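You operate a simulated robot arm through the tools that you are given. There is no shell and no other tool.

You are at the controls of a simulated robot arm. One attempt, no reset.

JOB
Scrub the scale out of the pre bay and rinse the empty washer through.
Fine: use the soapy bottle brush and stand it in the brush jar again. Shut the soap drawer before you start RINSE; when the run has ended, dial to off. Dry hands at dial and keys; pinch no finger, drop nothing. What is to be rubbed or washed off counts as gone when no trace of it is left.

Only the result counts: the job must be done as asked and must still hold three seconds after the hand-in. Knocking over, shifting, dropping, spilling or breaking anything else fails it.

ROBOT AND FRAMES
A 6-joint arm with a two-finger parallel gripper, fixed in place. Base frame: the origin is at the foot of the arm, x ahead of it, y to its left, z up. Units: mm, degrees, N and s.
With the tool pointing down near the work surface it reaches from about 260 to 680 mm from the base axis. Its first joint turns from -66.0 to 66.0 degrees. Payload 2.9 kg.
The tool frame sits at the grasp point between the pads (the TCP): z along the fingers, y along the line on which they close. The tips reach 30 mm beyond it. The gripper opens to 110 mm. The fingers are 20 mm wide and 10 mm thick; the gripper's body (48 by 112 mm) begins 55 mm behind the TCP.
Orientation is that of the tool frame in the base frame, as [roll, pitch, yaw] about the fixed x, y, z axes, in that order (R = Rz(yaw) Ry(pitch) Rx(roll)). With the fingers straight down and closing along the base's y, the tool's x points along the base's -x, its y along +y and its z along -z.

CONTROLS
- The arm moves only by the tool jog_arm. Its arguments are lists of equal length, an entry for each row: "jaw": the gripper command, from -1 (shut) to 1 (fully open), values between in proportion; "travel": the shift along the base's x, y, z in cm, a list of three; "dr": the turn, a rotation vector about the base's x, y, z in degrees, a list of three. In form: {"jaw": [jaw, ...], "travel": [[dx, dy, dz], ...], "dr": [[ax, ay, az], ...]}. A call has 1 to 20 rows; each row is the pose to reach, as a shift and turn from the pose commanded when the call began. Rows are played at 5 a second. More than 50 mm and 8.6 degrees between two rows, or a gripper value outside its range, and nothing of the call is played. A pose out of reach is approached as far as the arm can. The call stops where the force on the tool passes 40 N (or 10 N more than at its start, if that is more) or the arm is blocked; 0.2 s more then pass. Each finger travels about 108 mm/s and halts on what it meets, pressing with about 25 N; the grip force reading is that of the motor and also rises with nothing between the fingers. The clock runs only during rows and for 0.2 s after the last one: add rows that repeat a pose to give the fingers time. The reply holds the time, the measured pose of the TCP, the force on the tool along the base axes, the opening and the grip force, in the units named above and with some noise, with the torque about the TCP (base axes, N m) and any sound that the robot's microphone picked up.
- Cameras (640 x 400 px; columns grow to the right, rows downward): "scene" is fixed at [83.7, 448.9, 1372.7]; the picture's right is [-0.65, -0.76, 0.00], its down [-0.52, 0.44, -0.74] and it looks along [0.56, -0.48, -0.68] (base axes); focal length 260 px, centre (320, 200). "wrist" rides on the gripper at [72, 17, -103] in the tool frame; the picture's right is [-0.23, 0.97, 0.00], its down [-0.76, -0.18, -0.62] and it looks along [-0.61, -0.14, 0.78] (tool axes); focal length 222 px, centre (320, 200).
- camera(camera): a new picture of that camera. The clock stands still meanwhile.
- locate(camera, pixels): for up to 12 pixels [column, row] of the newest picture of that camera ("zoom" is the newest enlarged one), the place [x, y, z] in the base frame of the surface seen there, good to about 2 mm. The clock stands still meanwhile.
- inspect(camera, box): a new picture of the part [left, top, right, bottom] of that camera's present view, enlarged. The clock stands still meanwhile.
- hand_in(): hands the job in; it is judged then, once.

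Leave the gripper open and the arm clear of the work at the hand-in unless told otherwise.

The tools are called after "Request:" by a JSON object that holds its "api" and its "payload". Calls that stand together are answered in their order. jog_arm: Moves the arm, as the interface text tells. Its arguments: {"type":"object","properties":{"jaw":{"type":"array","items":{"type":"number"}},"travel":{"type":"array","items":{"type":"array","items":{"type":"number"}}},"dr":{"type":"array","items":{"type":"array","items":{"type":"number"}}}},"required":["jaw","travel","dr"]} The other tools are called the same way: camera (camera) takes a picture; locate (camera, pixels) gives the place of the surface under pixels of a picture; inspect (camera, box) takes an enlarged picture of a part of a camera's view; hand_in () hands the job in.

At the start:

```text
time: 0.0
tool_pos: [458.4, -3.4, 1166.8]
ee_rot: [180.0, 0.1, -180.0]
contact_force: [-0.6, -0.1, -0.2]
wrist_torque: [-0.03, -0.01, 0.03]
gripper_width: 109.8
finger_force: 0.0
```

scene: 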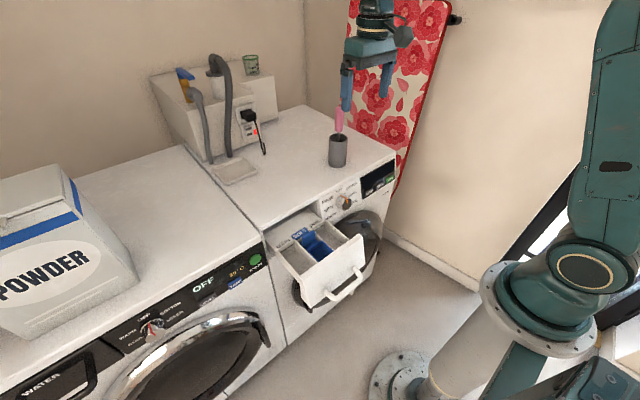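
wrist: 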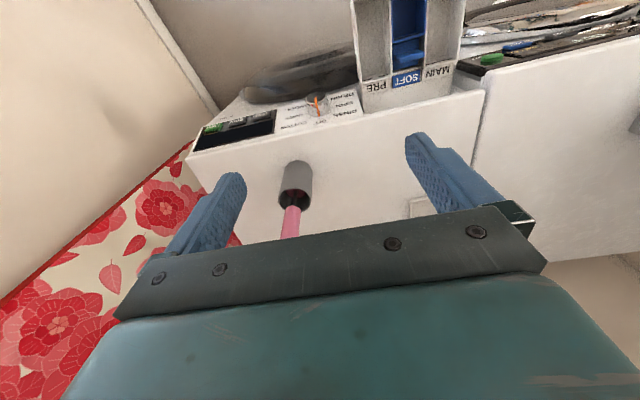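

I see two machines, an open soap drawer with three bays, and a pink-handled brush in a grey jar. I'll start with enlarged pictures of the drawer, the control panel and the jar.

Request:
{"api": "inspect", "payload": {"camera": "scene", "box": [250, 150, 410, 310]}}

Request:
{"api": "inspect", "payload": {"camera": "wrist", "box": [180, 0, 500, 200]}}

```text
2.50 times, centred on (330, 230) of scene
```

zoom: 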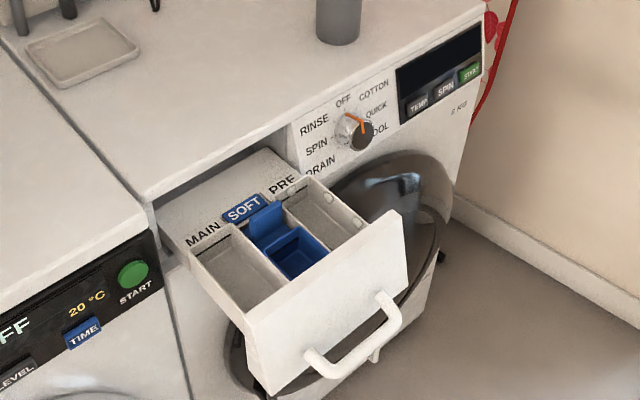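

```text
2.00 times, centred on (340, 100) of wrist
```

zoom: 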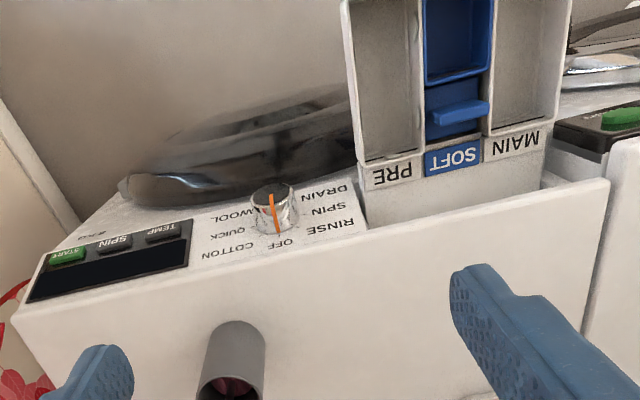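

The pre bay is nearest the dial, and the dial's orange mark is hard to read from here. Next I'll measure points on the drawer, handle, dial, keys and jar. The newest zoom is the wrist view, centred on (340, 100).

Request:
{"api": "locate", "payload": {"camera": "zoom", "pixels": [[350, 165], [420, 155], [345, 5], [415, 5], [390, 100], [565, 125], [273, 212], [267, 200], [280, 243], [330, 228], [320, 190], [68, 255]]}}

Request:
{"api": "locate", "payload": {"camera": "scene", "pixels": [[338, 108], [338, 120], [338, 132], [332, 140], [345, 140], [338, 165], [355, 270], [345, 290], [330, 297], [364, 238], [315, 308], [344, 203]]}}

Request:
{"api": "inspect", "payload": {"camera": "scene", "box": [310, 90, 400, 220]}}

```text
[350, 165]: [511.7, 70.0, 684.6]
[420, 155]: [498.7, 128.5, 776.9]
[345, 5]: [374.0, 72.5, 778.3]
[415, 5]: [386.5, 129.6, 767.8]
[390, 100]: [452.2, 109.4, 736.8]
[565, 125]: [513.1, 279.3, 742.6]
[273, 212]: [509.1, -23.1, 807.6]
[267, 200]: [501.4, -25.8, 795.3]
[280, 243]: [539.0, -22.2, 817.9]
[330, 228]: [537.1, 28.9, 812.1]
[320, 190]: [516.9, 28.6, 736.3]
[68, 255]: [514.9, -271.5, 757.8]
```

```text
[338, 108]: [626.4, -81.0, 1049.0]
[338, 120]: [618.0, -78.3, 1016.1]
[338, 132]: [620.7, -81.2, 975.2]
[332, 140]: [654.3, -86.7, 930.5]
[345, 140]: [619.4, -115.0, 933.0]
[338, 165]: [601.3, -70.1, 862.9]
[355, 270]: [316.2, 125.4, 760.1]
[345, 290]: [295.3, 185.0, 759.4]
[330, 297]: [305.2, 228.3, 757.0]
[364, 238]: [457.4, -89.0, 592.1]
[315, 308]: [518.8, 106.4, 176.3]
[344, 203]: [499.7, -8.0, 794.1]
```

```text
3.08 times, centred on (355, 155) of scene
```

zoom: 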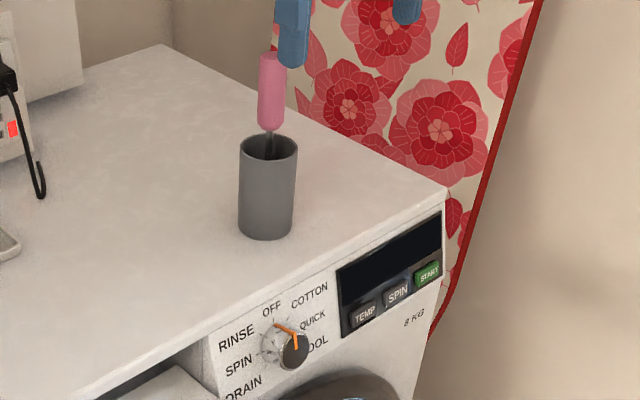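

The dial's orange line runs along its upper side, which suggests it is at OFF. Next I'll look at the wall fittings, the washer door and the scale in the pre bay.

Request:
{"api": "inspect", "payload": {"camera": "scene", "box": [140, 45, 300, 190]}}

Request:
{"api": "inspect", "payload": {"camera": "scene", "box": [270, 190, 400, 320]}}

Request:
{"api": "inspect", "payload": {"camera": "scene", "box": [0, 230, 280, 400]}}

Request:
{"api": "inspect", "payload": {"camera": "scene", "box": [320, 180, 400, 230]}}

Request:
{"api": "inspect", "payload": {"camera": "scene", "box": [275, 215, 345, 260]}}

```text
2.76 times, centred on (220, 118) of scene
```

zoom: 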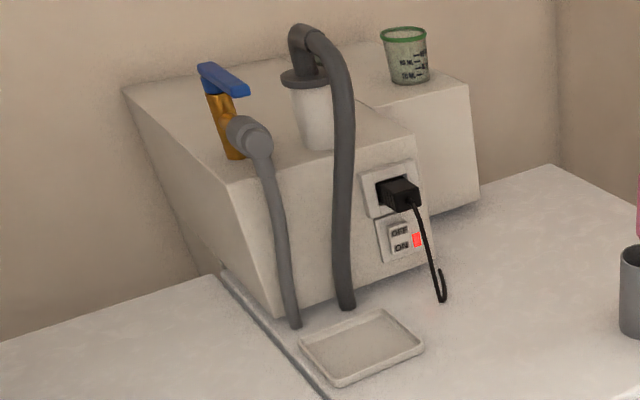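

```text
3.08 times, centred on (335, 255) of scene
```

zoom: 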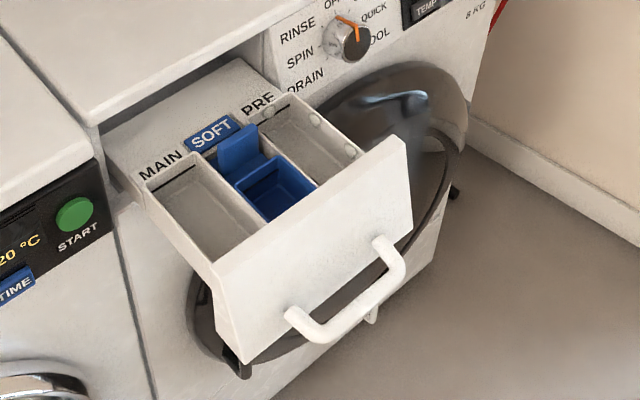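

```text
2.29 times, centred on (140, 315) of scene
```

zoom: 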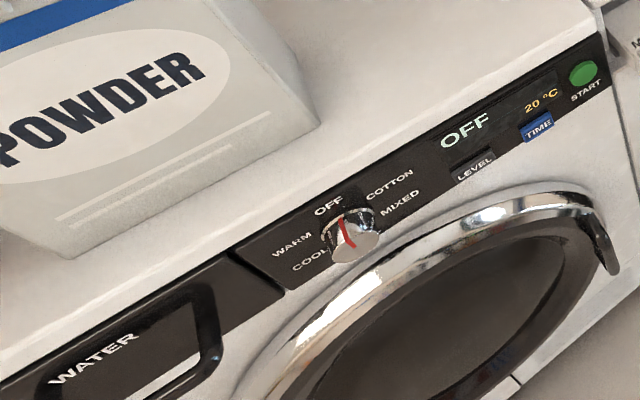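

```text
8.00 times, centred on (360, 205) of scene
```

zoom: 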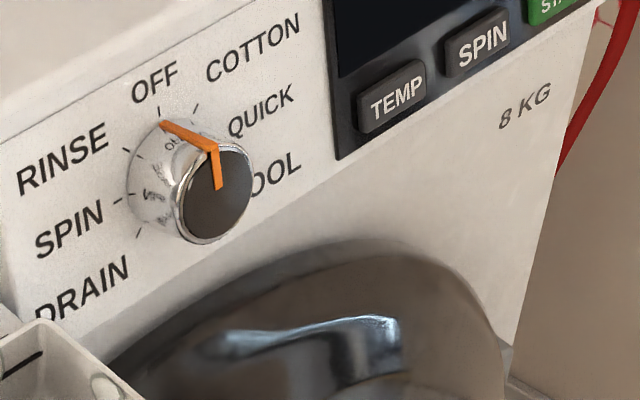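

```text
8.89 times, centred on (310, 238) of scene
```

zoom: 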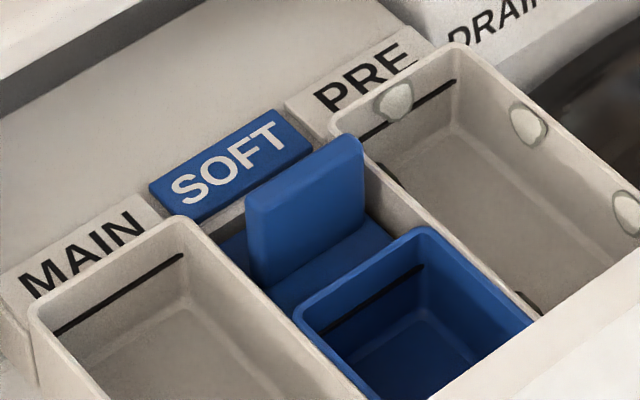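

The blobs on the pre bay walls look like scale: (395,100), (527,125) and (625,210) in the last zoom, with dark edges of more at (385,170) and (525,300). I'll locate these spots and the bay rims, then the wall fittings.

Request:
{"api": "locate", "payload": {"camera": "zoom", "pixels": [[395, 100], [527, 125], [625, 210], [385, 172], [525, 300], [335, 115], [455, 50], [635, 175], [450, 175], [520, 230], [590, 260], [355, 230]]}}

Request:
{"api": "locate", "payload": {"camera": "scene", "pixels": [[318, 190], [330, 185], [383, 187], [388, 180], [372, 186], [325, 140], [349, 137], [338, 135], [330, 163], [346, 163], [300, 140], [390, 155]]}}

```text
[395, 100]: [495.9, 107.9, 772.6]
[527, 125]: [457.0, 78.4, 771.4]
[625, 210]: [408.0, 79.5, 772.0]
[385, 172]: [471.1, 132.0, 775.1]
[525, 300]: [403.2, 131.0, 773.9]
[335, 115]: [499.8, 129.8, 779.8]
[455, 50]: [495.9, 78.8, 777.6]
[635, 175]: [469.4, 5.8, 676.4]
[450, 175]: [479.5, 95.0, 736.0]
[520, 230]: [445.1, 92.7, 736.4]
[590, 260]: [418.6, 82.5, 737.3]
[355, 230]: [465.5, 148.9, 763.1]
```

```text
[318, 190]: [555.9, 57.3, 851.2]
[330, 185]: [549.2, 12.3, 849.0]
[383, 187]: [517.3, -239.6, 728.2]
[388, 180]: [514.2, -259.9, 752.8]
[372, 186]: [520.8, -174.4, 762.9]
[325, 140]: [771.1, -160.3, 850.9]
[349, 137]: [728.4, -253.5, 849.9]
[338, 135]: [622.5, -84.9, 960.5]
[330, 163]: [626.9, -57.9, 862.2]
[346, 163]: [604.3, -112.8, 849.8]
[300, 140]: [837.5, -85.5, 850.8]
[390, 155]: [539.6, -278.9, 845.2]
```

The pre bay spans about x 372–498 and y 78–130, with the rim at z 779 and the floor at z 736. I'll lower the wrist camera over it to see the scale properly, stopping at TCP (447, 101, 917), which is clear of everything.

Request:
{"api": "jog_arm", "payload": {"jaw": [1, 1, 1, 1, 1, 1], "travel": [[0, 2, -4], [-0.2, 4, -8], [-0.4, 6, -12], [-0.6, 8, -16], [-0.8, 9.5, -20], [-1.0, 10.4, -25]], "dr": [[0, 0, 0], [0, 0, 0], [0, 0, 0], [0, 0, 0], [0, 0, 0], [0, 0, 0]]}}

Request:
{"api": "camera", "payload": {"camera": "wrist"}}

```text
refused: row 6 steps farther than a row can; nothing moved
```

```text
taken
```

wrist: 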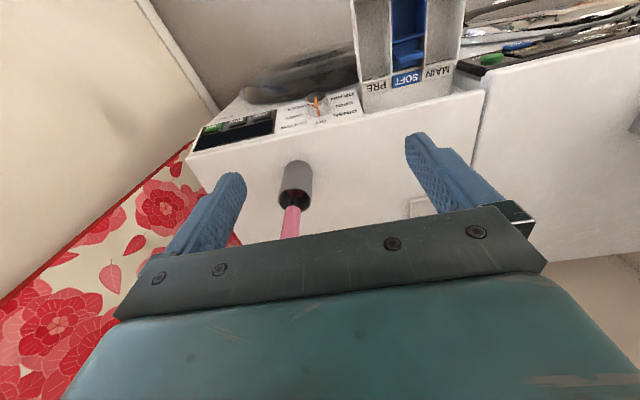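

The call was refused because the last row stepped a little over 50 mm. I'll send it again with even steps.

Request:
{"api": "jog_arm", "payload": {"jaw": [1, 1, 1, 1, 1, 1, 1], "travel": [[-0.1, 1.5, -3.6], [-0.3, 3, -7.2], [-0.4, 4.5, -10.8], [-0.6, 6, -14.4], [-0.8, 7.5, -18], [-0.9, 9, -21.6], [-1.0, 10.4, -25]], "dr": [[0, 0, 0], [0, 0, 0], [0, 0, 0], [0, 0, 0], [0, 0, 0], [0, 0, 0], [0, 0, 0]]}}

Request:
{"api": "camera", "payload": {"camera": "wrist"}}

```text
time: 1.6
tool_pos: [448.7, 101.6, 916.2]
ee_rot: [-179.9, 0.0, -179.9]
contact_force: [-0.1, 0.1, 0.9]
wrist_torque: [-0.01, 0.03, 0.03]
gripper_width: 109.8
finger_force: 0.1
```

```text
taken
```

wrist: 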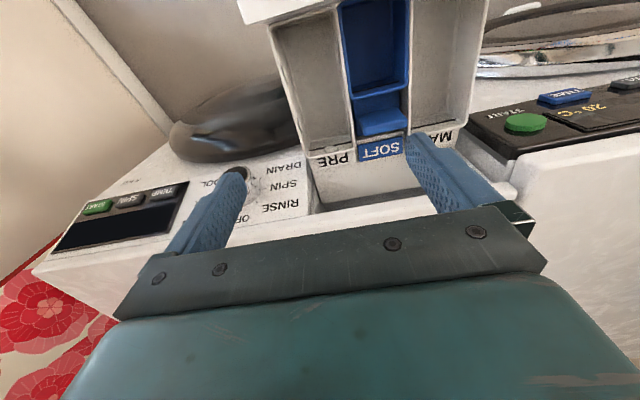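

The pre bay now shows around (315, 85). I'll enlarge it.

Request:
{"api": "inspect", "payload": {"camera": "wrist", "box": [255, 5, 375, 165]}}

```text
2.50 times, centred on (315, 85) of wrist
```

zoom: 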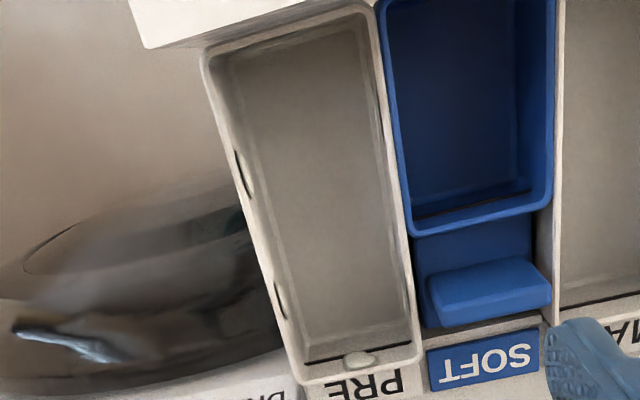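

Rounded bumps show near the rim: two on the right wall at (242,175) and (280,300), one on the back wall at (360,358), and hints on the left wall at (382,110) and (405,300). I'll turn the tool +90° about z so the camera looks at the left wall (y 130).

Request:
{"api": "jog_arm", "payload": {"jaw": [1, 1, 1, 1, 1, 1, 1, 1, 1, 1, 1], "travel": [[0, 0, 0], [0, 0, 0], [0, 0, 0], [0, 0, 0], [0, -0.5, 0], [0, -0.5, 0], [0, -1, 0], [0, -1, 0], [0, -1.5, 0], [0, -2, 0], [0, -2, 0]], "dr": [[0, 0, 8.2], [0, 0, 16.4], [0, 0, 24.6], [0, 0, 32.8], [0, 0, 41], [0, 0, 49.2], [0, 0, 57.4], [0, 0, 65.6], [0, 0, 73.8], [0, 0, 82], [0, 0, 90]]}}

Request:
{"api": "camera", "payload": {"camera": "wrist"}}

```text
time: 4.0
tool_pos: [449.4, 80.6, 915.9]
ee_rot: [180.0, -0.1, -89.8]
contact_force: [0.6, -0.2, -0.8]
wrist_torque: [-0.01, -0.02, 0.02]
gripper_width: 109.8
finger_force: 0.0
```

```text
taken
```

wrist: 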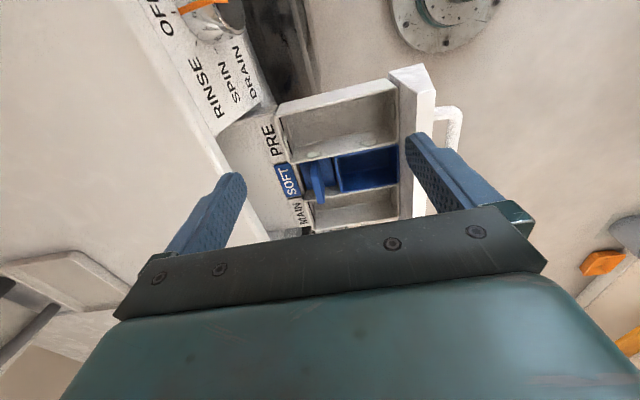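

The turn worked, and the dial, drawer and washer front are now in view from the right side. I'll enlarge the bay and the dial.

Request:
{"api": "inspect", "payload": {"camera": "wrist", "box": [262, 65, 412, 175]}}

Request:
{"api": "inspect", "payload": {"camera": "wrist", "box": [130, 0, 290, 110]}}

```text
3.64 times, centred on (337, 120) of wrist
```

zoom: 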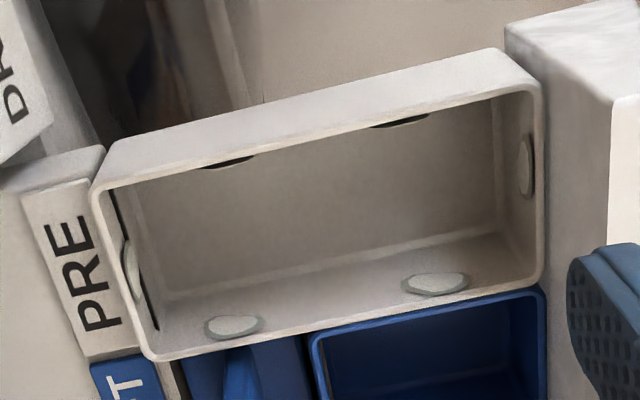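

```text
3.64 times, centred on (210, 55) of wrist
```

zoom: 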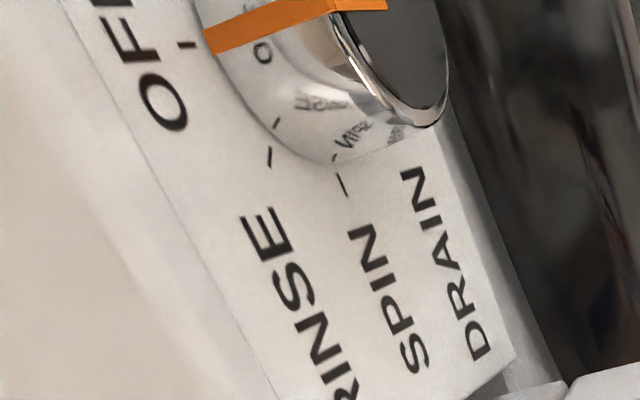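

I count six scale spots: two on the left wall, two on the right, one on the back and one on the front. I'll zoom on the bay again and locate them exactly.

Request:
{"api": "inspect", "payload": {"camera": "wrist", "box": [262, 65, 412, 175]}}

Request:
{"api": "locate", "payload": {"camera": "zoom", "pixels": [[235, 325], [437, 283], [527, 165], [130, 272], [228, 163], [400, 123], [155, 350], [542, 285], [530, 95], [320, 230], [105, 185], [435, 180]]}}

Request:
{"api": "locate", "payload": {"camera": "wrist", "pixels": [[405, 80], [430, 70], [437, 90], [412, 110], [463, 125], [220, 20], [205, 5], [230, 75], [250, 85], [170, 20], [270, 110], [240, 130]]}}

```text
3.64 times, centred on (337, 120) of wrist
```

zoom: 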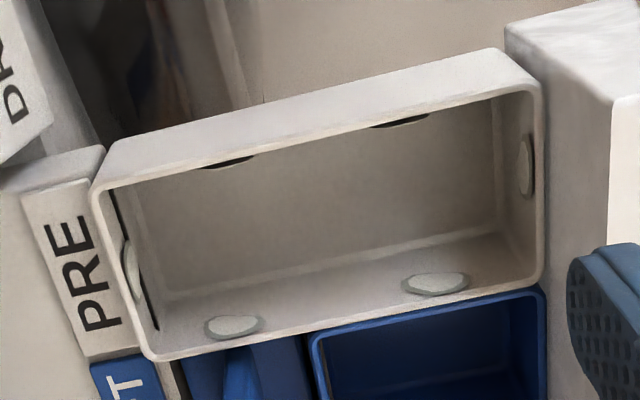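

```text
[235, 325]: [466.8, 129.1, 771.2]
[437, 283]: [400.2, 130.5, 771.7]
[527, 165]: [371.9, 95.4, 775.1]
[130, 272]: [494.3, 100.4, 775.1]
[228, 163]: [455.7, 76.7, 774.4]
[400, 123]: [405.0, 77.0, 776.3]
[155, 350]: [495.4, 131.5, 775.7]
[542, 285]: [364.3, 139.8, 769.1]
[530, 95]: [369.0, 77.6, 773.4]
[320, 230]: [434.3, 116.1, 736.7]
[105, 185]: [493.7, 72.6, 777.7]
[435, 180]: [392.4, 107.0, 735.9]
```

```text
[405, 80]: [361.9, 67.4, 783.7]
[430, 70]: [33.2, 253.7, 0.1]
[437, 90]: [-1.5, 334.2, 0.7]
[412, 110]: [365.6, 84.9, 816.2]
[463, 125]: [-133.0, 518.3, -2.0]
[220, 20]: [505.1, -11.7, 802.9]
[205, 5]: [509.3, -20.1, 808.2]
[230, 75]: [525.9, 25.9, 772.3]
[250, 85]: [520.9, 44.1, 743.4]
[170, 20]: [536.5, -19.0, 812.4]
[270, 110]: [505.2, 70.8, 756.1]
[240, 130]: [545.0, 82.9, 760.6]
```

All six spots sit near z 772. Now I'll check the wall fittings by locating the tap, socket, switch and hose ends in the scene view.

Request:
{"api": "inspect", "payload": {"camera": "scene", "box": [165, 50, 275, 120]}}

Request:
{"api": "inspect", "payload": {"camera": "scene", "box": [225, 95, 275, 160]}}

Request:
{"api": "camera", "payload": {"camera": "scene"}}

Request:
{"api": "locate", "payload": {"camera": "scene", "pixels": [[185, 74], [193, 78], [188, 90], [195, 97], [212, 60], [245, 128], [250, 132], [253, 133], [248, 115], [250, 60], [235, 172], [265, 150]]}}

```text
5.71 times, centred on (220, 85) of scene
```

zoom: 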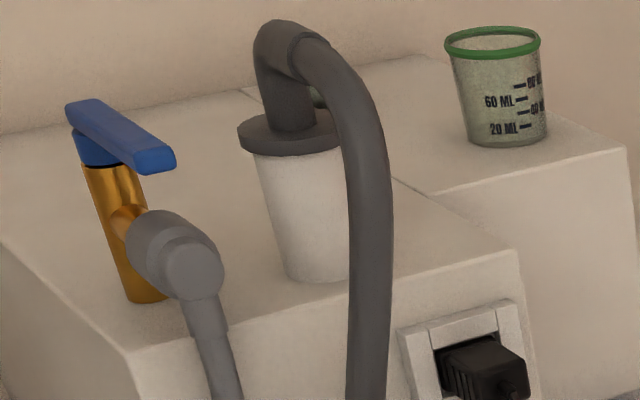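

```text
6.15 times, centred on (250, 128) of scene
```

zoom: 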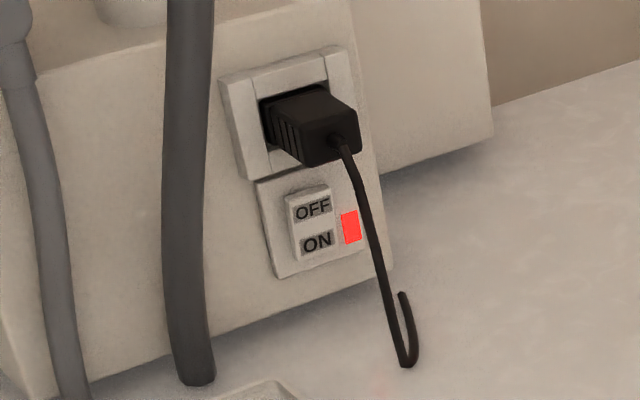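

```text
taken
```

scene: 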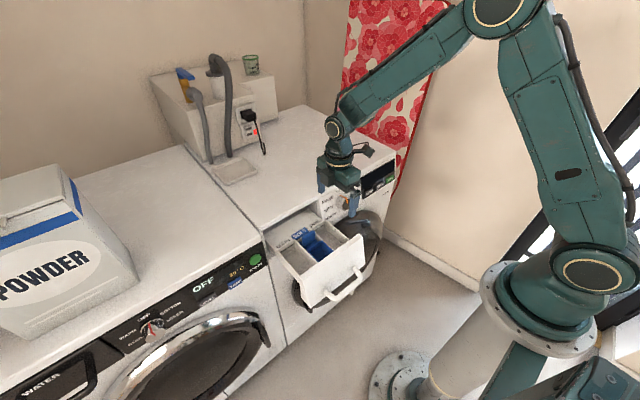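

```text
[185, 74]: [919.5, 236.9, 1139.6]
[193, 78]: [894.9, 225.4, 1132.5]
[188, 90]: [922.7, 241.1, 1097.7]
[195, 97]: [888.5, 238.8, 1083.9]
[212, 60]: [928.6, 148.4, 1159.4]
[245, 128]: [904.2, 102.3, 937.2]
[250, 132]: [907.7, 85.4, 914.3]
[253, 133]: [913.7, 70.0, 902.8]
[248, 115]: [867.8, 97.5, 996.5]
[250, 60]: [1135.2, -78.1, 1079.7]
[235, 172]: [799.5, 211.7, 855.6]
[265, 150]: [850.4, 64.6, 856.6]
```

The tap lever lies in line with its outlet, so the tap is open. The plug is in and the red lamp at ON is lit. Next I'll turn back and rise to look closely at the brush and jar.

Request:
{"api": "jog_arm", "payload": {"jaw": [1, 1, 1, 1, 1, 1, 1, 1, 1, 1, 1], "travel": [[0.3, -1.5, 2.2], [0.6, -3, 4.4], [0.9, -4.5, 6.6], [1.2, -6, 8.8], [1.5, -7.5, 11], [1.8, -9, 13.2], [2.1, -10.5, 15.4], [2.4, -12, 17.6], [2.7, -13.5, 19.8], [3, -15.5, 22], [3.1, -17, 23.4]], "dr": [[0, 0, -8.2], [0, 0, -16.4], [0, 0, -24.6], [0, 0, -32.8], [0, 0, -41], [0, 0, -49.2], [0, 0, -57.4], [0, 0, -65.6], [0, 0, -73.8], [0, 0, -82], [0, 0, -90]]}}

Request:
{"api": "camera", "payload": {"camera": "wrist"}}

```text
time: 6.4
tool_pos: [480.0, -90.0, 1151.0]
ee_rot: [-179.9, 0.1, 179.9]
contact_force: [0.6, 0.4, 0.0]
wrist_torque: [-0.04, -0.03, 0.02]
gripper_width: 109.8
finger_force: 0.0
```

```text
taken
```

wrist: 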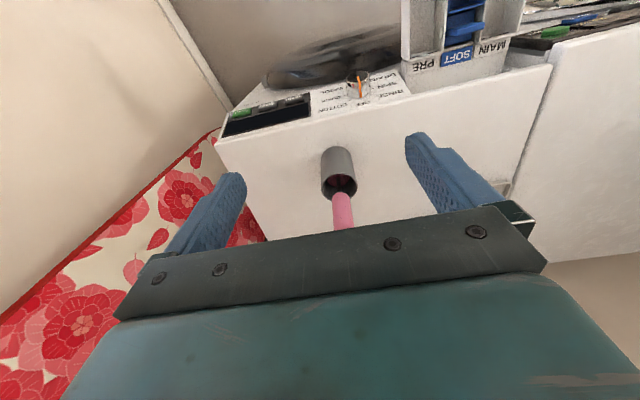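

The jar is at (340, 170) with the brush leaning in it. I'll enlarge that area.

Request:
{"api": "inspect", "payload": {"camera": "wrist", "box": [300, 130, 380, 240]}}

Request:
{"api": "locate", "payload": {"camera": "zoom", "pixels": [[170, 140], [470, 140], [320, 60], [320, 250], [185, 250], [440, 260], [300, 330], [370, 420], [390, 550], [300, 550], [340, 480], [320, 190]]}}

```text
3.64 times, centred on (340, 185) of wrist
```

zoom: 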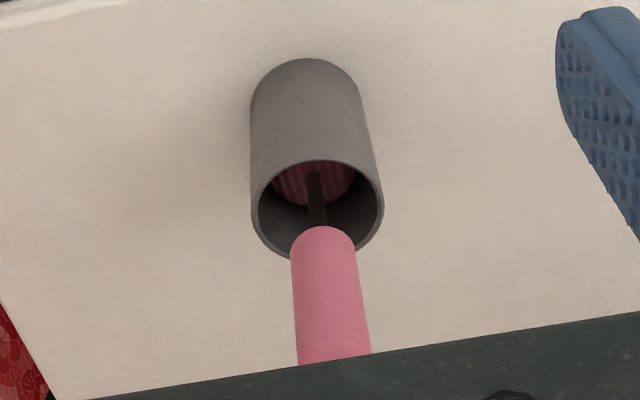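

```text
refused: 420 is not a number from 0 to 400
```

The brush has pink bristles low in the jar, a dark stem and a pink handle. I'll locate points on the handle, stem, bristles and rim.

Request:
{"api": "locate", "payload": {"camera": "zoom", "pixels": [[252, 205], [383, 200], [320, 160], [275, 245], [365, 238], [300, 330], [335, 340], [360, 330], [325, 240], [317, 195], [300, 190], [345, 180]]}}

Request:
{"api": "inspect", "payload": {"camera": "scene", "box": [315, 100, 365, 175]}}

```text
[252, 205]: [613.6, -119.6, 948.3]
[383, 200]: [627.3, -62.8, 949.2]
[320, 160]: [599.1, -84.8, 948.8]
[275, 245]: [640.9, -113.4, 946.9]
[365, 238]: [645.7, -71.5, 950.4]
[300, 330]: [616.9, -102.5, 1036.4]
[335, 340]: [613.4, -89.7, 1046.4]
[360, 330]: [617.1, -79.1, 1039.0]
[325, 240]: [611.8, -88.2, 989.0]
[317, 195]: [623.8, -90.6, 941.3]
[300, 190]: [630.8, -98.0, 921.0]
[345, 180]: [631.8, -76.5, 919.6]
```

```text
5.33 times, centred on (340, 138) of scene
```

zoom: 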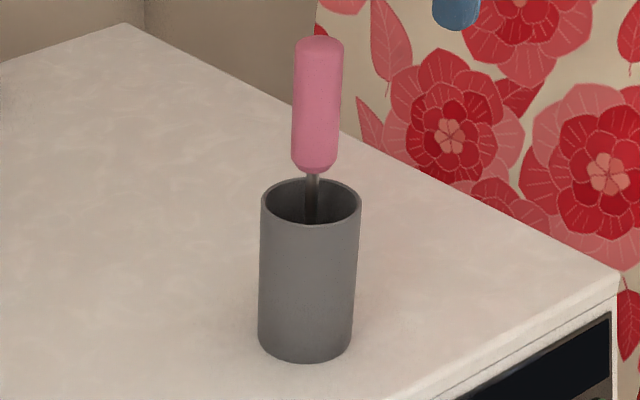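

The jar rim is at z 949, centred near (626, -91). The handle is about 24 mm wide and the bristle tops are at z 920. I'll locate the handle ends in the latest scene zoom.

Request:
{"api": "locate", "payload": {"camera": "zoom", "pixels": [[319, 48], [319, 40], [316, 60], [315, 110], [314, 155], [313, 165], [297, 110], [339, 110], [310, 190], [263, 200], [359, 205], [310, 225]]}}

```text
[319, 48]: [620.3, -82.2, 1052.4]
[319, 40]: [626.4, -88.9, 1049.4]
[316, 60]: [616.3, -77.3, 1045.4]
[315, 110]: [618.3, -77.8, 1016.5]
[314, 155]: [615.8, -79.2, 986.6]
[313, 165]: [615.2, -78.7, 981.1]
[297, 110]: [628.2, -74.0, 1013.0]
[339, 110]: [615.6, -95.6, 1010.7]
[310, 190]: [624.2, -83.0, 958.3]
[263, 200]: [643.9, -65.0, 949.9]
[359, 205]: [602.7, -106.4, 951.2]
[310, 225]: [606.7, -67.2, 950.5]
```

The handle runs from z 975 to 1052 at about (626, -88). I'll move above it with the fingers open and tips above 1070, then check the alignment.

Request:
{"api": "jog_arm", "payload": {"jaw": [1, 1, 1, 1, 1], "travel": [[3.6, 0.1, 0], [7.2, 0.2, 0], [10.8, 0.2, 0], [14.5, 0.2, 0], [14.5, 0.2, -2.5]], "dr": [[0, 0, 0], [0, 0, 0], [0, 0, 0], [0, 0, 0], [0, 0, 0]]}}

Request:
{"api": "camera", "payload": {"camera": "wrist"}}

Request:
{"api": "camera", "payload": {"camera": "scene"}}

```text
time: 7.6
tool_pos: [621.8, -87.4, 1124.5]
ee_rot: [179.9, 0.0, -179.9]
contact_force: [0.2, -0.1, -0.7]
wrist_torque: [0.02, 0.01, 0.02]
gripper_width: 109.6
finger_force: 0.1
out of reach, approached as far as the arm can: row 4
```

```text
taken
```

wrist: 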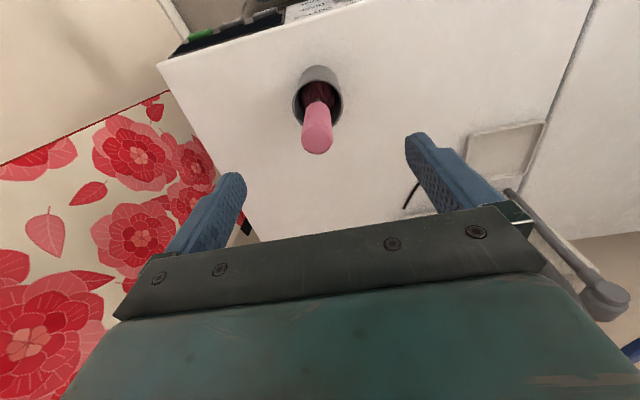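

```text
taken
```

scene: 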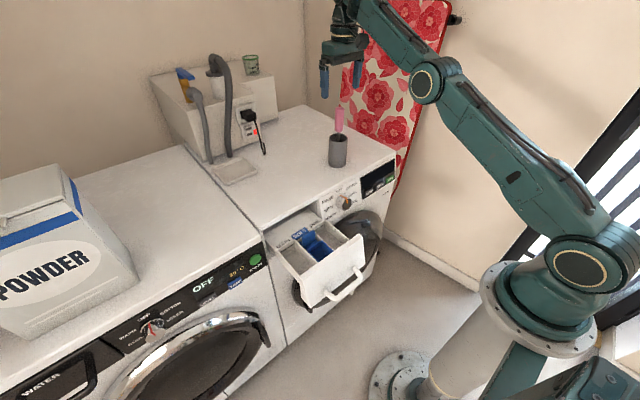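

The reach limit clipped row 4, and the arm now sits at (621.8, -87.4, 1124.5). The handle top is at (317, 135). I'll locate the handle and rim from this nearly overhead view.

Request:
{"api": "inspect", "payload": {"camera": "wrist", "box": [280, 55, 360, 165]}}

Request:
{"api": "locate", "payload": {"camera": "wrist", "pixels": [[317, 145], [303, 140], [331, 138], [317, 152], [317, 135], [316, 115], [293, 100], [342, 100], [318, 66], [316, 125], [305, 125], [329, 123]]}}

```text
3.64 times, centred on (320, 110) of wrist
```

zoom: 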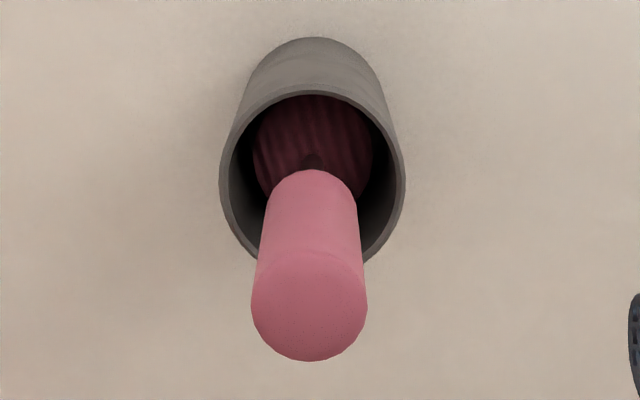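

```text
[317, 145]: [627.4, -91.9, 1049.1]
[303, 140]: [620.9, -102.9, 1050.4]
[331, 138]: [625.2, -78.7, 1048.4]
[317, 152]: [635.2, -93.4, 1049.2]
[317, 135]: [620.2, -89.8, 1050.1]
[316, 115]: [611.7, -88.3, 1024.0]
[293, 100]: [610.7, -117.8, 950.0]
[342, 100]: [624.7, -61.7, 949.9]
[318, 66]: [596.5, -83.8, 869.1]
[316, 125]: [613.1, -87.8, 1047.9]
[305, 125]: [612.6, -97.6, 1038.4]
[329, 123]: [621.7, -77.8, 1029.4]
```

The handle centre is about (624.5, -90.7). I'll go down 30 mm, staying above the handle, and shift y by -3 mm to see where the arm settles.

Request:
{"api": "jog_arm", "payload": {"jaw": [1, 1], "travel": [[0, -0.3, -1.5], [0, -0.3, -3]], "dr": [[0, 0, 0], [0, 0, 0]]}}

```text
time: 8.2
tool_pos: [624.1, -89.9, 1095.9]
ee_rot: [-180.0, 0.0, -180.0]
contact_force: [-0.3, -1.4, 0.8]
wrist_torque: [0.01, -0.01, -0.01]
gripper_width: 110.4
finger_force: 0.0
```

Now at (624.1, -89.9, 1095.9), centred on the handle. I'll descend 80 mm around it and narrow the jaw to about 40 mm.

Request:
{"api": "jog_arm", "payload": {"jaw": [1, 1, 1, 1, 1, 0.3, -0.27, -0.27], "travel": [[0, -0.05, -2], [0, -0.05, -4], [0, -0.05, -6], [0, -0.05, -8], [0, -0.05, -8], [0, -0.05, -8], [0, -0.05, -8], [0, -0.05, -8]], "dr": [[0, 0, 0], [0, 0, 0], [0, 0, 0], [0, 0, 0], [0, 0, 0], [0, 0, 0], [0, 0, 0], [0, 0, 0]]}}

Request:
{"api": "camera", "payload": {"camera": "wrist"}}

Request:
{"api": "inspect", "payload": {"camera": "scene", "box": [300, 70, 390, 180]}}

```text
time: 10.0
tool_pos: [624.7, -89.5, 1015.9]
ee_rot: [-180.0, 0.0, 180.0]
contact_force: [-0.3, -0.6, 0.3]
wrist_torque: [0.01, 0.01, -0.01]
gripper_width: 40.2
finger_force: 0.0
```

```text
taken
```

wrist: 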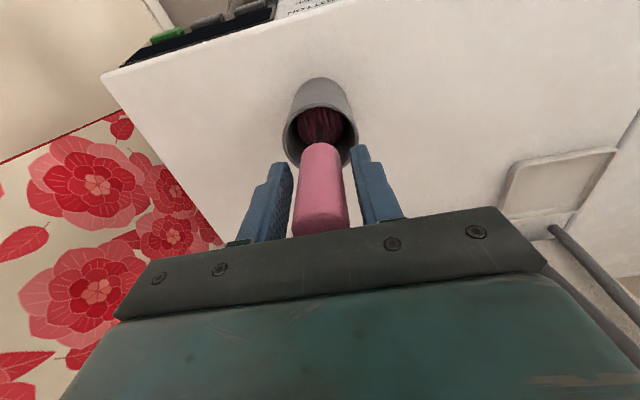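

```text
3.64 times, centred on (345, 125) of scene
```

zoom: 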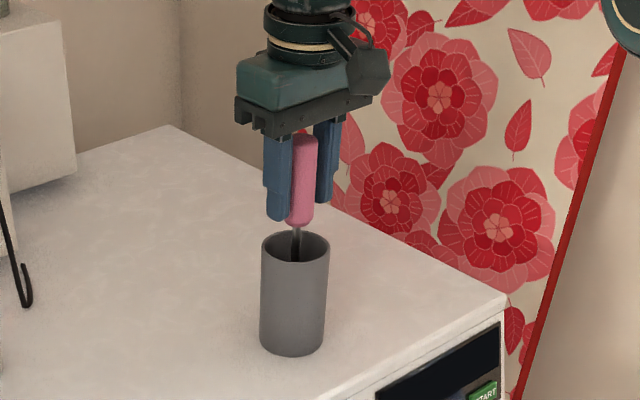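

The handle sits centrally between the pads. I'll close gently onto it.

Request:
{"api": "jog_arm", "payload": {"jaw": [-0.4, -0.48, -0.52, -0.56, -0.62, -1, -1, -1], "travel": [[0, -0.05, 0], [0, -0.05, 0], [0, -0.05, 0], [0, -0.05, 0], [0, -0.05, 0], [0, -0.05, 0], [0, -0.05, 0], [0, -0.05, 0]], "dr": [[0, 0, 0], [0, 0, 0], [0, 0, 0], [0, 0, 0], [0, 0, 0], [0, 0, 0], [0, 0, 0], [0, 0, 0]]}}

```text
time: 11.8
tool_pos: [623.8, -90.6, 1015.4]
ee_rot: [179.9, 0.0, -180.0]
contact_force: [-1.1, -0.3, 0.3]
wrist_torque: [-0.05, 0.01, 0.0]
gripper_width: 26.9
finger_force: 24.9
```

Gripped: opening 26.9 mm with 24.9 N. I'll lift straight up 60 mm first and check that only the brush comes.

Request:
{"api": "jog_arm", "payload": {"jaw": [-1, -1, -1, -1, -1], "travel": [[0, 0, 0.8], [0, 0, 2], [0, 0, 3.5], [0, 0, 5], [0, 0, 6]], "dr": [[0, 0, 0], [0, 0, 0], [0, 0, 0], [0, 0, 0], [0, 0, 0]]}}

Request:
{"api": "inspect", "payload": {"camera": "scene", "box": [290, 20, 400, 180]}}

```text
time: 13.0
tool_pos: [625.0, -91.8, 1074.2]
ee_rot: [179.9, 0.0, -179.9]
contact_force: [-0.5, 0.7, -0.5]
wrist_torque: [-0.04, -0.03, 0.03]
gripper_width: 26.8
finger_force: 25.0
```

```text
2.50 times, centred on (345, 100) of scene
```

zoom: 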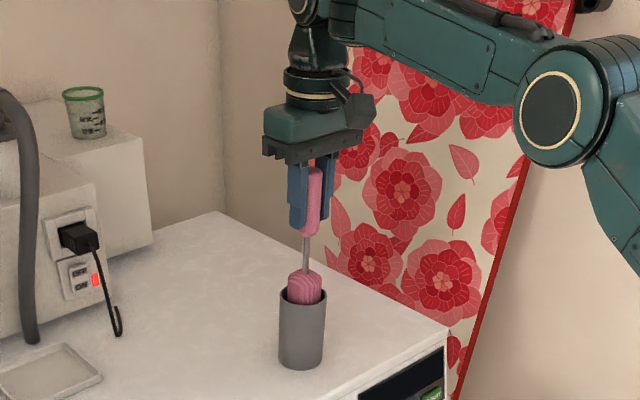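

The brush rises cleanly and the jar stays put. I'll lift another 48 mm so the bristles clear the rim.

Request:
{"api": "jog_arm", "payload": {"jaw": [-1, -1, -1, -1], "travel": [[0, 0, 1.5], [0, 0, 3], [0, 0, 4.5], [0, 0, 4.8]], "dr": [[0, 0, 0], [0, 0, 0], [0, 0, 0], [0, 0, 0]]}}

Request:
{"api": "inspect", "payload": {"camera": "scene", "box": [290, 20, 400, 180]}}

Request:
{"api": "camera", "payload": {"camera": "wrist"}}

```text
time: 14.0
tool_pos: [621.4, -90.7, 1121.8]
ee_rot: [180.0, 0.0, -180.0]
contact_force: [-0.7, -0.1, -1.1]
wrist_torque: [-0.01, 0.01, -0.02]
gripper_width: 26.5
finger_force: 25.1
```

```text
2.50 times, centred on (345, 100) of scene
```

zoom: 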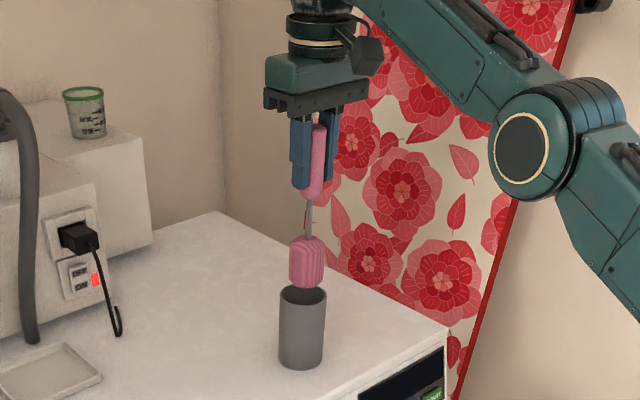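

```text
taken
```

wrist: 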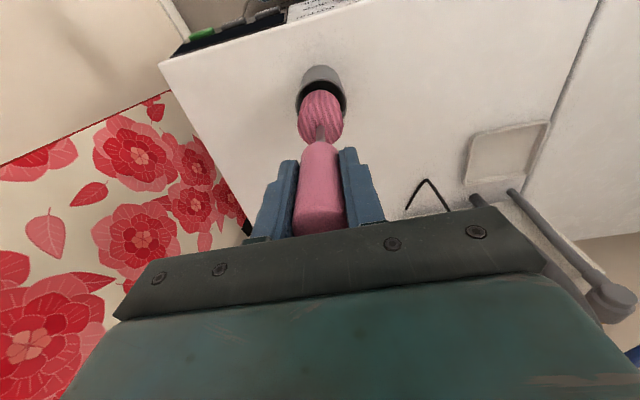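

The bristle head is out and looks about 40 mm wide. I'll locate its bottom and top before moving sideways.

Request:
{"api": "locate", "payload": {"camera": "zoom", "pixels": [[306, 285], [306, 280], [306, 265], [291, 262], [324, 262], [306, 245], [309, 238], [308, 220], [312, 200], [314, 160], [301, 296], [303, 330]]}}

```text
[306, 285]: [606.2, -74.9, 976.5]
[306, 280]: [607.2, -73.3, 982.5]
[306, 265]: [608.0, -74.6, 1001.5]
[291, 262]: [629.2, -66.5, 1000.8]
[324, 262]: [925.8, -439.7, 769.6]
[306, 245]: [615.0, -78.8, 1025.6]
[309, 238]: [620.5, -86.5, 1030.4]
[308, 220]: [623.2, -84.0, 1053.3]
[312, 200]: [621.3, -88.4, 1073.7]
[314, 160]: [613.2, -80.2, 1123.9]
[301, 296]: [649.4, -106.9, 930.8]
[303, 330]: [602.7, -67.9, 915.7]
```

The head spans TCP-150 to TCP-92 and is about 42 mm across, so the brush bottom at z 972 clears the rim. I'll carry it along +y over the worktop, then out over the pre bay to TCP (435, 104, 1053).

Request:
{"api": "jog_arm", "payload": {"jaw": [-1, -1, -1, -1, -1, -1, -1, -1, -1, -1], "travel": [[-2, 3.5, 0], [-4, 7, 0], [-6, 10.5, 0], [-7, 14, 0], [-8, 17.5, 0], [-9.5, 19.4, -1], [-13, 19.4, -2], [-16.5, 19.4, -4], [-19, 19.4, -7], [-19, 19.4, -7]], "dr": [[0, 0, 0], [0, 0, 0], [0, 0, 0], [0, 0, 0], [0, 0, 0], [0, 0, 0], [0, 0, 0], [0, 0, 0], [0, 0, 0], [0, 0, 0]]}}

Request:
{"api": "camera", "payload": {"camera": "wrist"}}

Request:
{"api": "camera", "payload": {"camera": "scene"}}

```text
time: 16.2
tool_pos: [435.9, 102.9, 1052.2]
ee_rot: [-180.0, -0.1, -180.0]
contact_force: [-0.2, -0.5, -0.2]
wrist_torque: [0.0, -0.02, -0.03]
gripper_width: 26.5
finger_force: 25.1
```

```text
taken
```

wrist: 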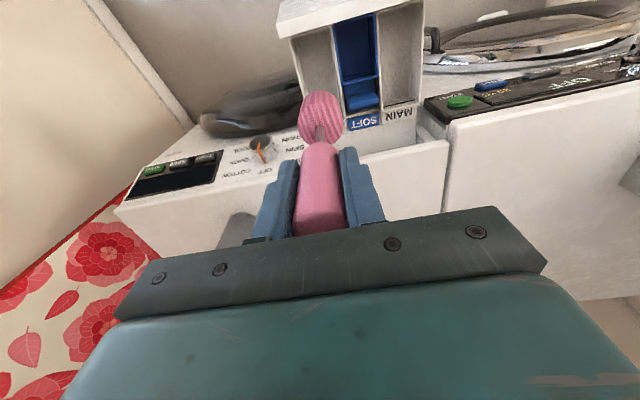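

```text
taken
```

scene: 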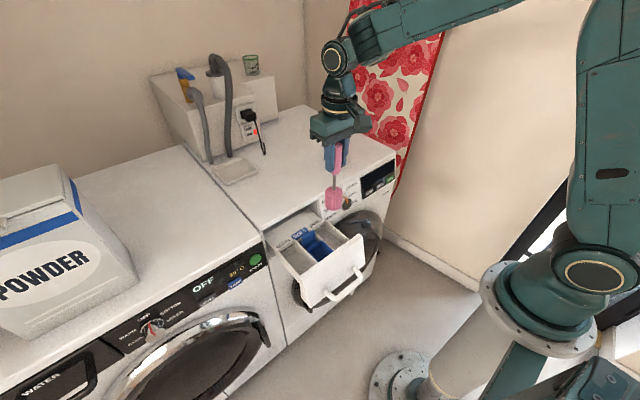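

The brush is over the pre bay area. I'll descend to TCP z 945, with the bristle bottom about 16 mm above the rim, and check alignment.

Request:
{"api": "jog_arm", "payload": {"jaw": [-1, -1, -1, -1], "travel": [[0, 0.05, -3.5], [0, 0.1, -7], [0, 0.1, -10], [0, 0.1, -10.7]], "dr": [[0, 0, 0], [0, 0, 0], [0, 0, 0], [0, 0, 0]]}}

Request:
{"api": "camera", "payload": {"camera": "wrist"}}

Request:
{"api": "inspect", "payload": {"camera": "scene", "box": [260, 130, 390, 310]}}

```text
time: 17.2
tool_pos: [435.0, 103.2, 945.3]
ee_rot: [-180.0, 0.0, 180.0]
contact_force: [0.5, 0.2, -0.8]
wrist_torque: [0.0, -0.01, -0.01]
gripper_width: 26.8
finger_force: 25.3
```

```text
taken
```

wrist: 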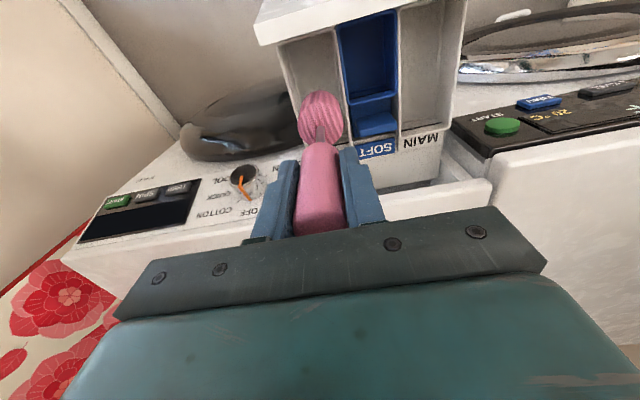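

```text
2.22 times, centred on (325, 220) of scene
```

zoom: 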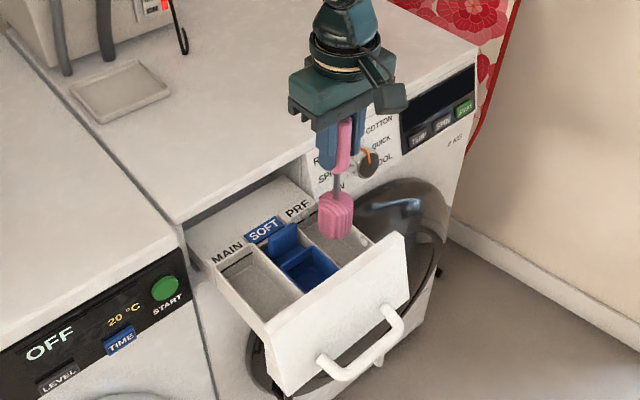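

The bristle head is just above the bay. I'll locate its edges to get its exact centre and bottom before entering.

Request:
{"api": "locate", "payload": {"camera": "zoom", "pixels": [[335, 235], [335, 230], [320, 212], [352, 212], [335, 200], [318, 225], [350, 228]]}}

Request:
{"api": "locate", "payload": {"camera": "wrist", "pixels": [[300, 120], [342, 118], [320, 95], [320, 120], [345, 125], [318, 92]]}}

```text
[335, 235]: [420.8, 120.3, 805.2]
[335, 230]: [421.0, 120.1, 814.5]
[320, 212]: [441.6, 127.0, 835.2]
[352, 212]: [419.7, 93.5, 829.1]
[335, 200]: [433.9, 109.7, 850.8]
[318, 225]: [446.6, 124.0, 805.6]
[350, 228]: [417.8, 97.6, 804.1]
```

```text
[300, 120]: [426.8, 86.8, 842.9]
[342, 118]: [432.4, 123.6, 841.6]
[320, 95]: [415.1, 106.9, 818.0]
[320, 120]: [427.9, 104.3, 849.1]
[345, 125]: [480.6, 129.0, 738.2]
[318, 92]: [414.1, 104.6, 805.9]
```

The head is centred at about (435, 104) with radius 20–21 mm and its bottom near z 800. I'll descend 45 mm into the middle of the bay.

Request:
{"api": "jog_arm", "payload": {"jaw": [-1, -1, -1, -1], "travel": [[0, 0.05, -1.5], [0, 0.05, -3], [0, 0.05, -4.5], [0, 0.05, -4.5]], "dr": [[0, 0, 0], [0, 0, 0], [0, 0, 0], [0, 0, 0]]}}

Request:
{"api": "camera", "payload": {"camera": "wrist"}}

Request:
{"api": "inspect", "payload": {"camera": "scene", "box": [260, 180, 380, 290]}}

```text
time: 18.2
tool_pos: [434.7, 103.0, 900.4]
ee_rot: [180.0, -0.1, -180.0]
contact_force: [-0.1, -0.1, 0.3]
wrist_torque: [0.02, 0.03, 0.0]
gripper_width: 26.8
finger_force: 24.5
```

```text
taken
```

wrist: 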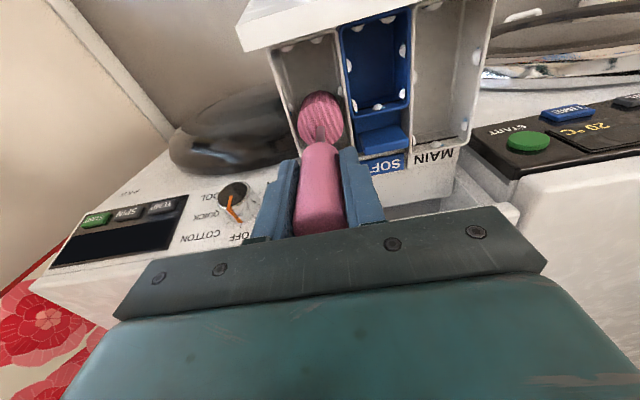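

```text
3.64 times, centred on (320, 235) of scene
```

zoom: 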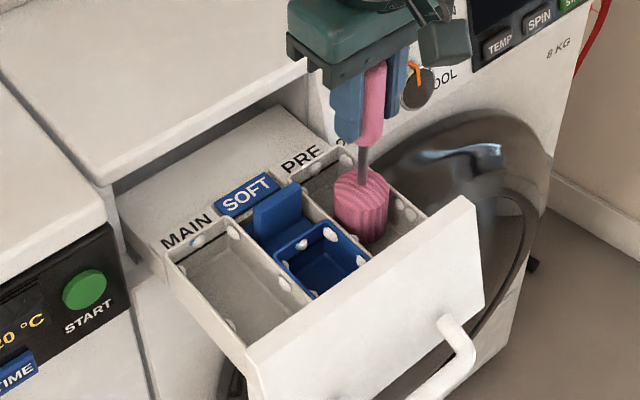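

White spots now show in the soft and main bays too, and earlier views did not have them. I'll look closely before going on.

Request:
{"api": "inspect", "payload": {"camera": "wrist", "box": [240, 0, 500, 165]}}

Request:
{"api": "inspect", "payload": {"camera": "scene", "box": [275, 215, 345, 265]}}

```text
2.42 times, centred on (370, 82) of wrist
```

zoom: 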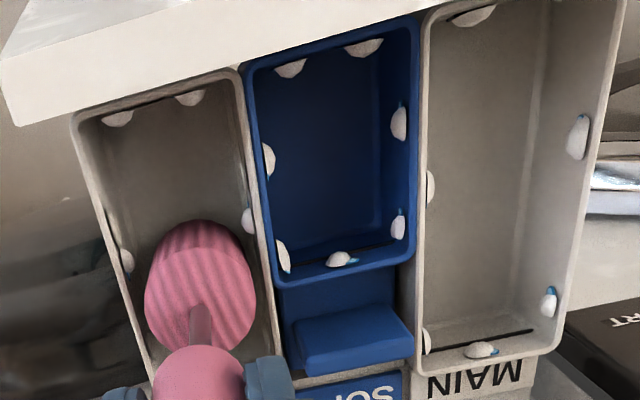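

```text
8.00 times, centred on (310, 240) of scene
```

zoom: 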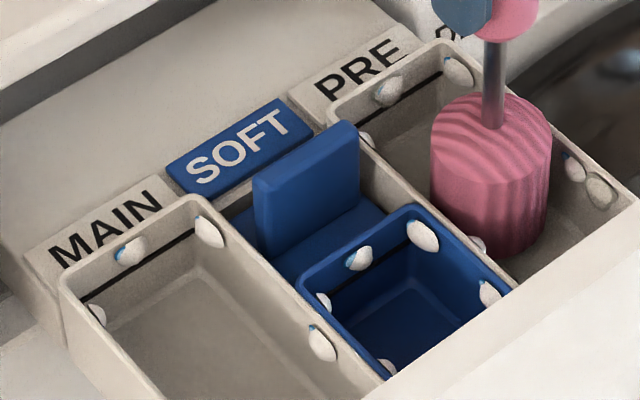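

The added spots are white with blue flecks, unlike the grey-rimmed scale, so they look like soap suds from the brush that the rinse should carry off. I'll start scrubbing by moving toward the left wall (y 130) at mid-length and feeling for contact.

Request:
{"api": "jog_arm", "payload": {"jaw": [-1, -1, -1, -1], "travel": [[0, 0.2, 0], [0, 0.4, 0], [0, 0.5, 0], [0, 0.6, 0]], "dr": [[0, 0, 0], [0, 0, 0], [0, 0, 0], [0, 0, 0]]}}

```text
time: 19.2
tool_pos: [435.8, 110.5, 902.0]
ee_rot: [180.0, 0.0, -179.9]
contact_force: [-0.2, -0.2, -0.4]
wrist_torque: [0.0, 0.0, 0.01]
gripper_width: 26.7
finger_force: 25.2
```

No contact yet at y 110. I'll go on in small steps.

Request:
{"api": "jog_arm", "payload": {"jaw": [-1, -1, -1], "travel": [[0, 0.1, 0], [0, 0.2, 0], [0, 0.3, 0]], "dr": [[0, 0, 0], [0, 0, 0], [0, 0, 0]]}}

Request:
{"api": "inspect", "payload": {"camera": "wrist", "box": [250, 20, 390, 165]}}

```text
time: 20.0
tool_pos: [435.0, 111.8, 901.6]
ee_rot: [-179.9, 0.0, 180.0]
contact_force: [0.0, -2.3, -0.6]
wrist_torque: [-0.34, -0.03, 0.02]
gripper_width: 26.7
finger_force: 25.0
```

```text
2.76 times, centred on (320, 92) of wrist
```

zoom: 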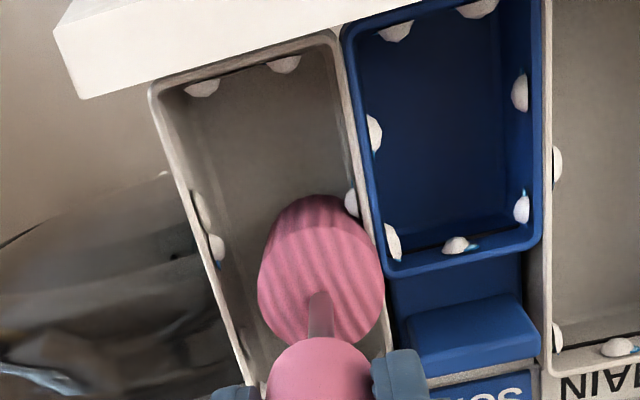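

Contact at y 112: 2.3 N with a steady torque. I'll stroke along the left wall from x 394 to 476 and back.

Request:
{"api": "jog_arm", "payload": {"jaw": [-1, -1, -1, -1, -1, -1, -1, -1, -1, -1, -1, -1], "travel": [[1.5, 0, 0], [2.8, 0, 0], [4, 0, 0], [2.8, 0, 0], [1.5, 0, 0], [0, 0, 0], [-1.5, 0, 0], [-2.8, 0, 0], [-4, 0, 0], [-2.8, 0, 0], [-1.5, 0, 0], [0, 0, 0]], "dr": [[0, 0, 0], [0, 0, 0], [0, 0, 0], [0, 0, 0], [0, 0, 0], [0, 0, 0], [0, 0, 0], [0, 0, 0], [0, 0, 0], [0, 0, 0], [0, 0, 0], [0, 0, 0]]}}

Request:
{"api": "inspect", "payload": {"camera": "wrist", "box": [250, 20, 390, 165]}}

Request:
{"api": "inspect", "payload": {"camera": "scene", "box": [275, 215, 345, 265]}}

```text
time: 22.6
tool_pos: [434.9, 111.8, 900.9]
ee_rot: [-180.0, -0.1, 180.0]
contact_force: [-0.9, -2.6, -1.6]
wrist_torque: [-0.36, 0.09, 0.03]
gripper_width: 26.6
finger_force: 25.2
```

```text
2.76 times, centred on (320, 92) of wrist
```

zoom: 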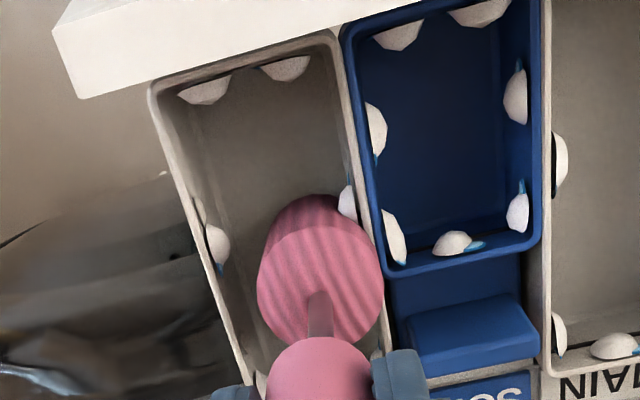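

```text
8.00 times, centred on (310, 240) of scene
```

zoom: 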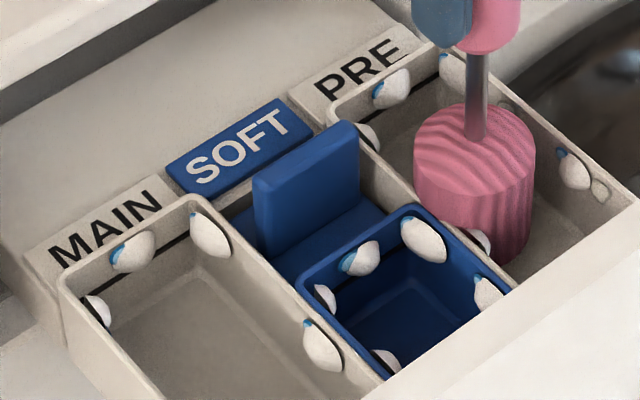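

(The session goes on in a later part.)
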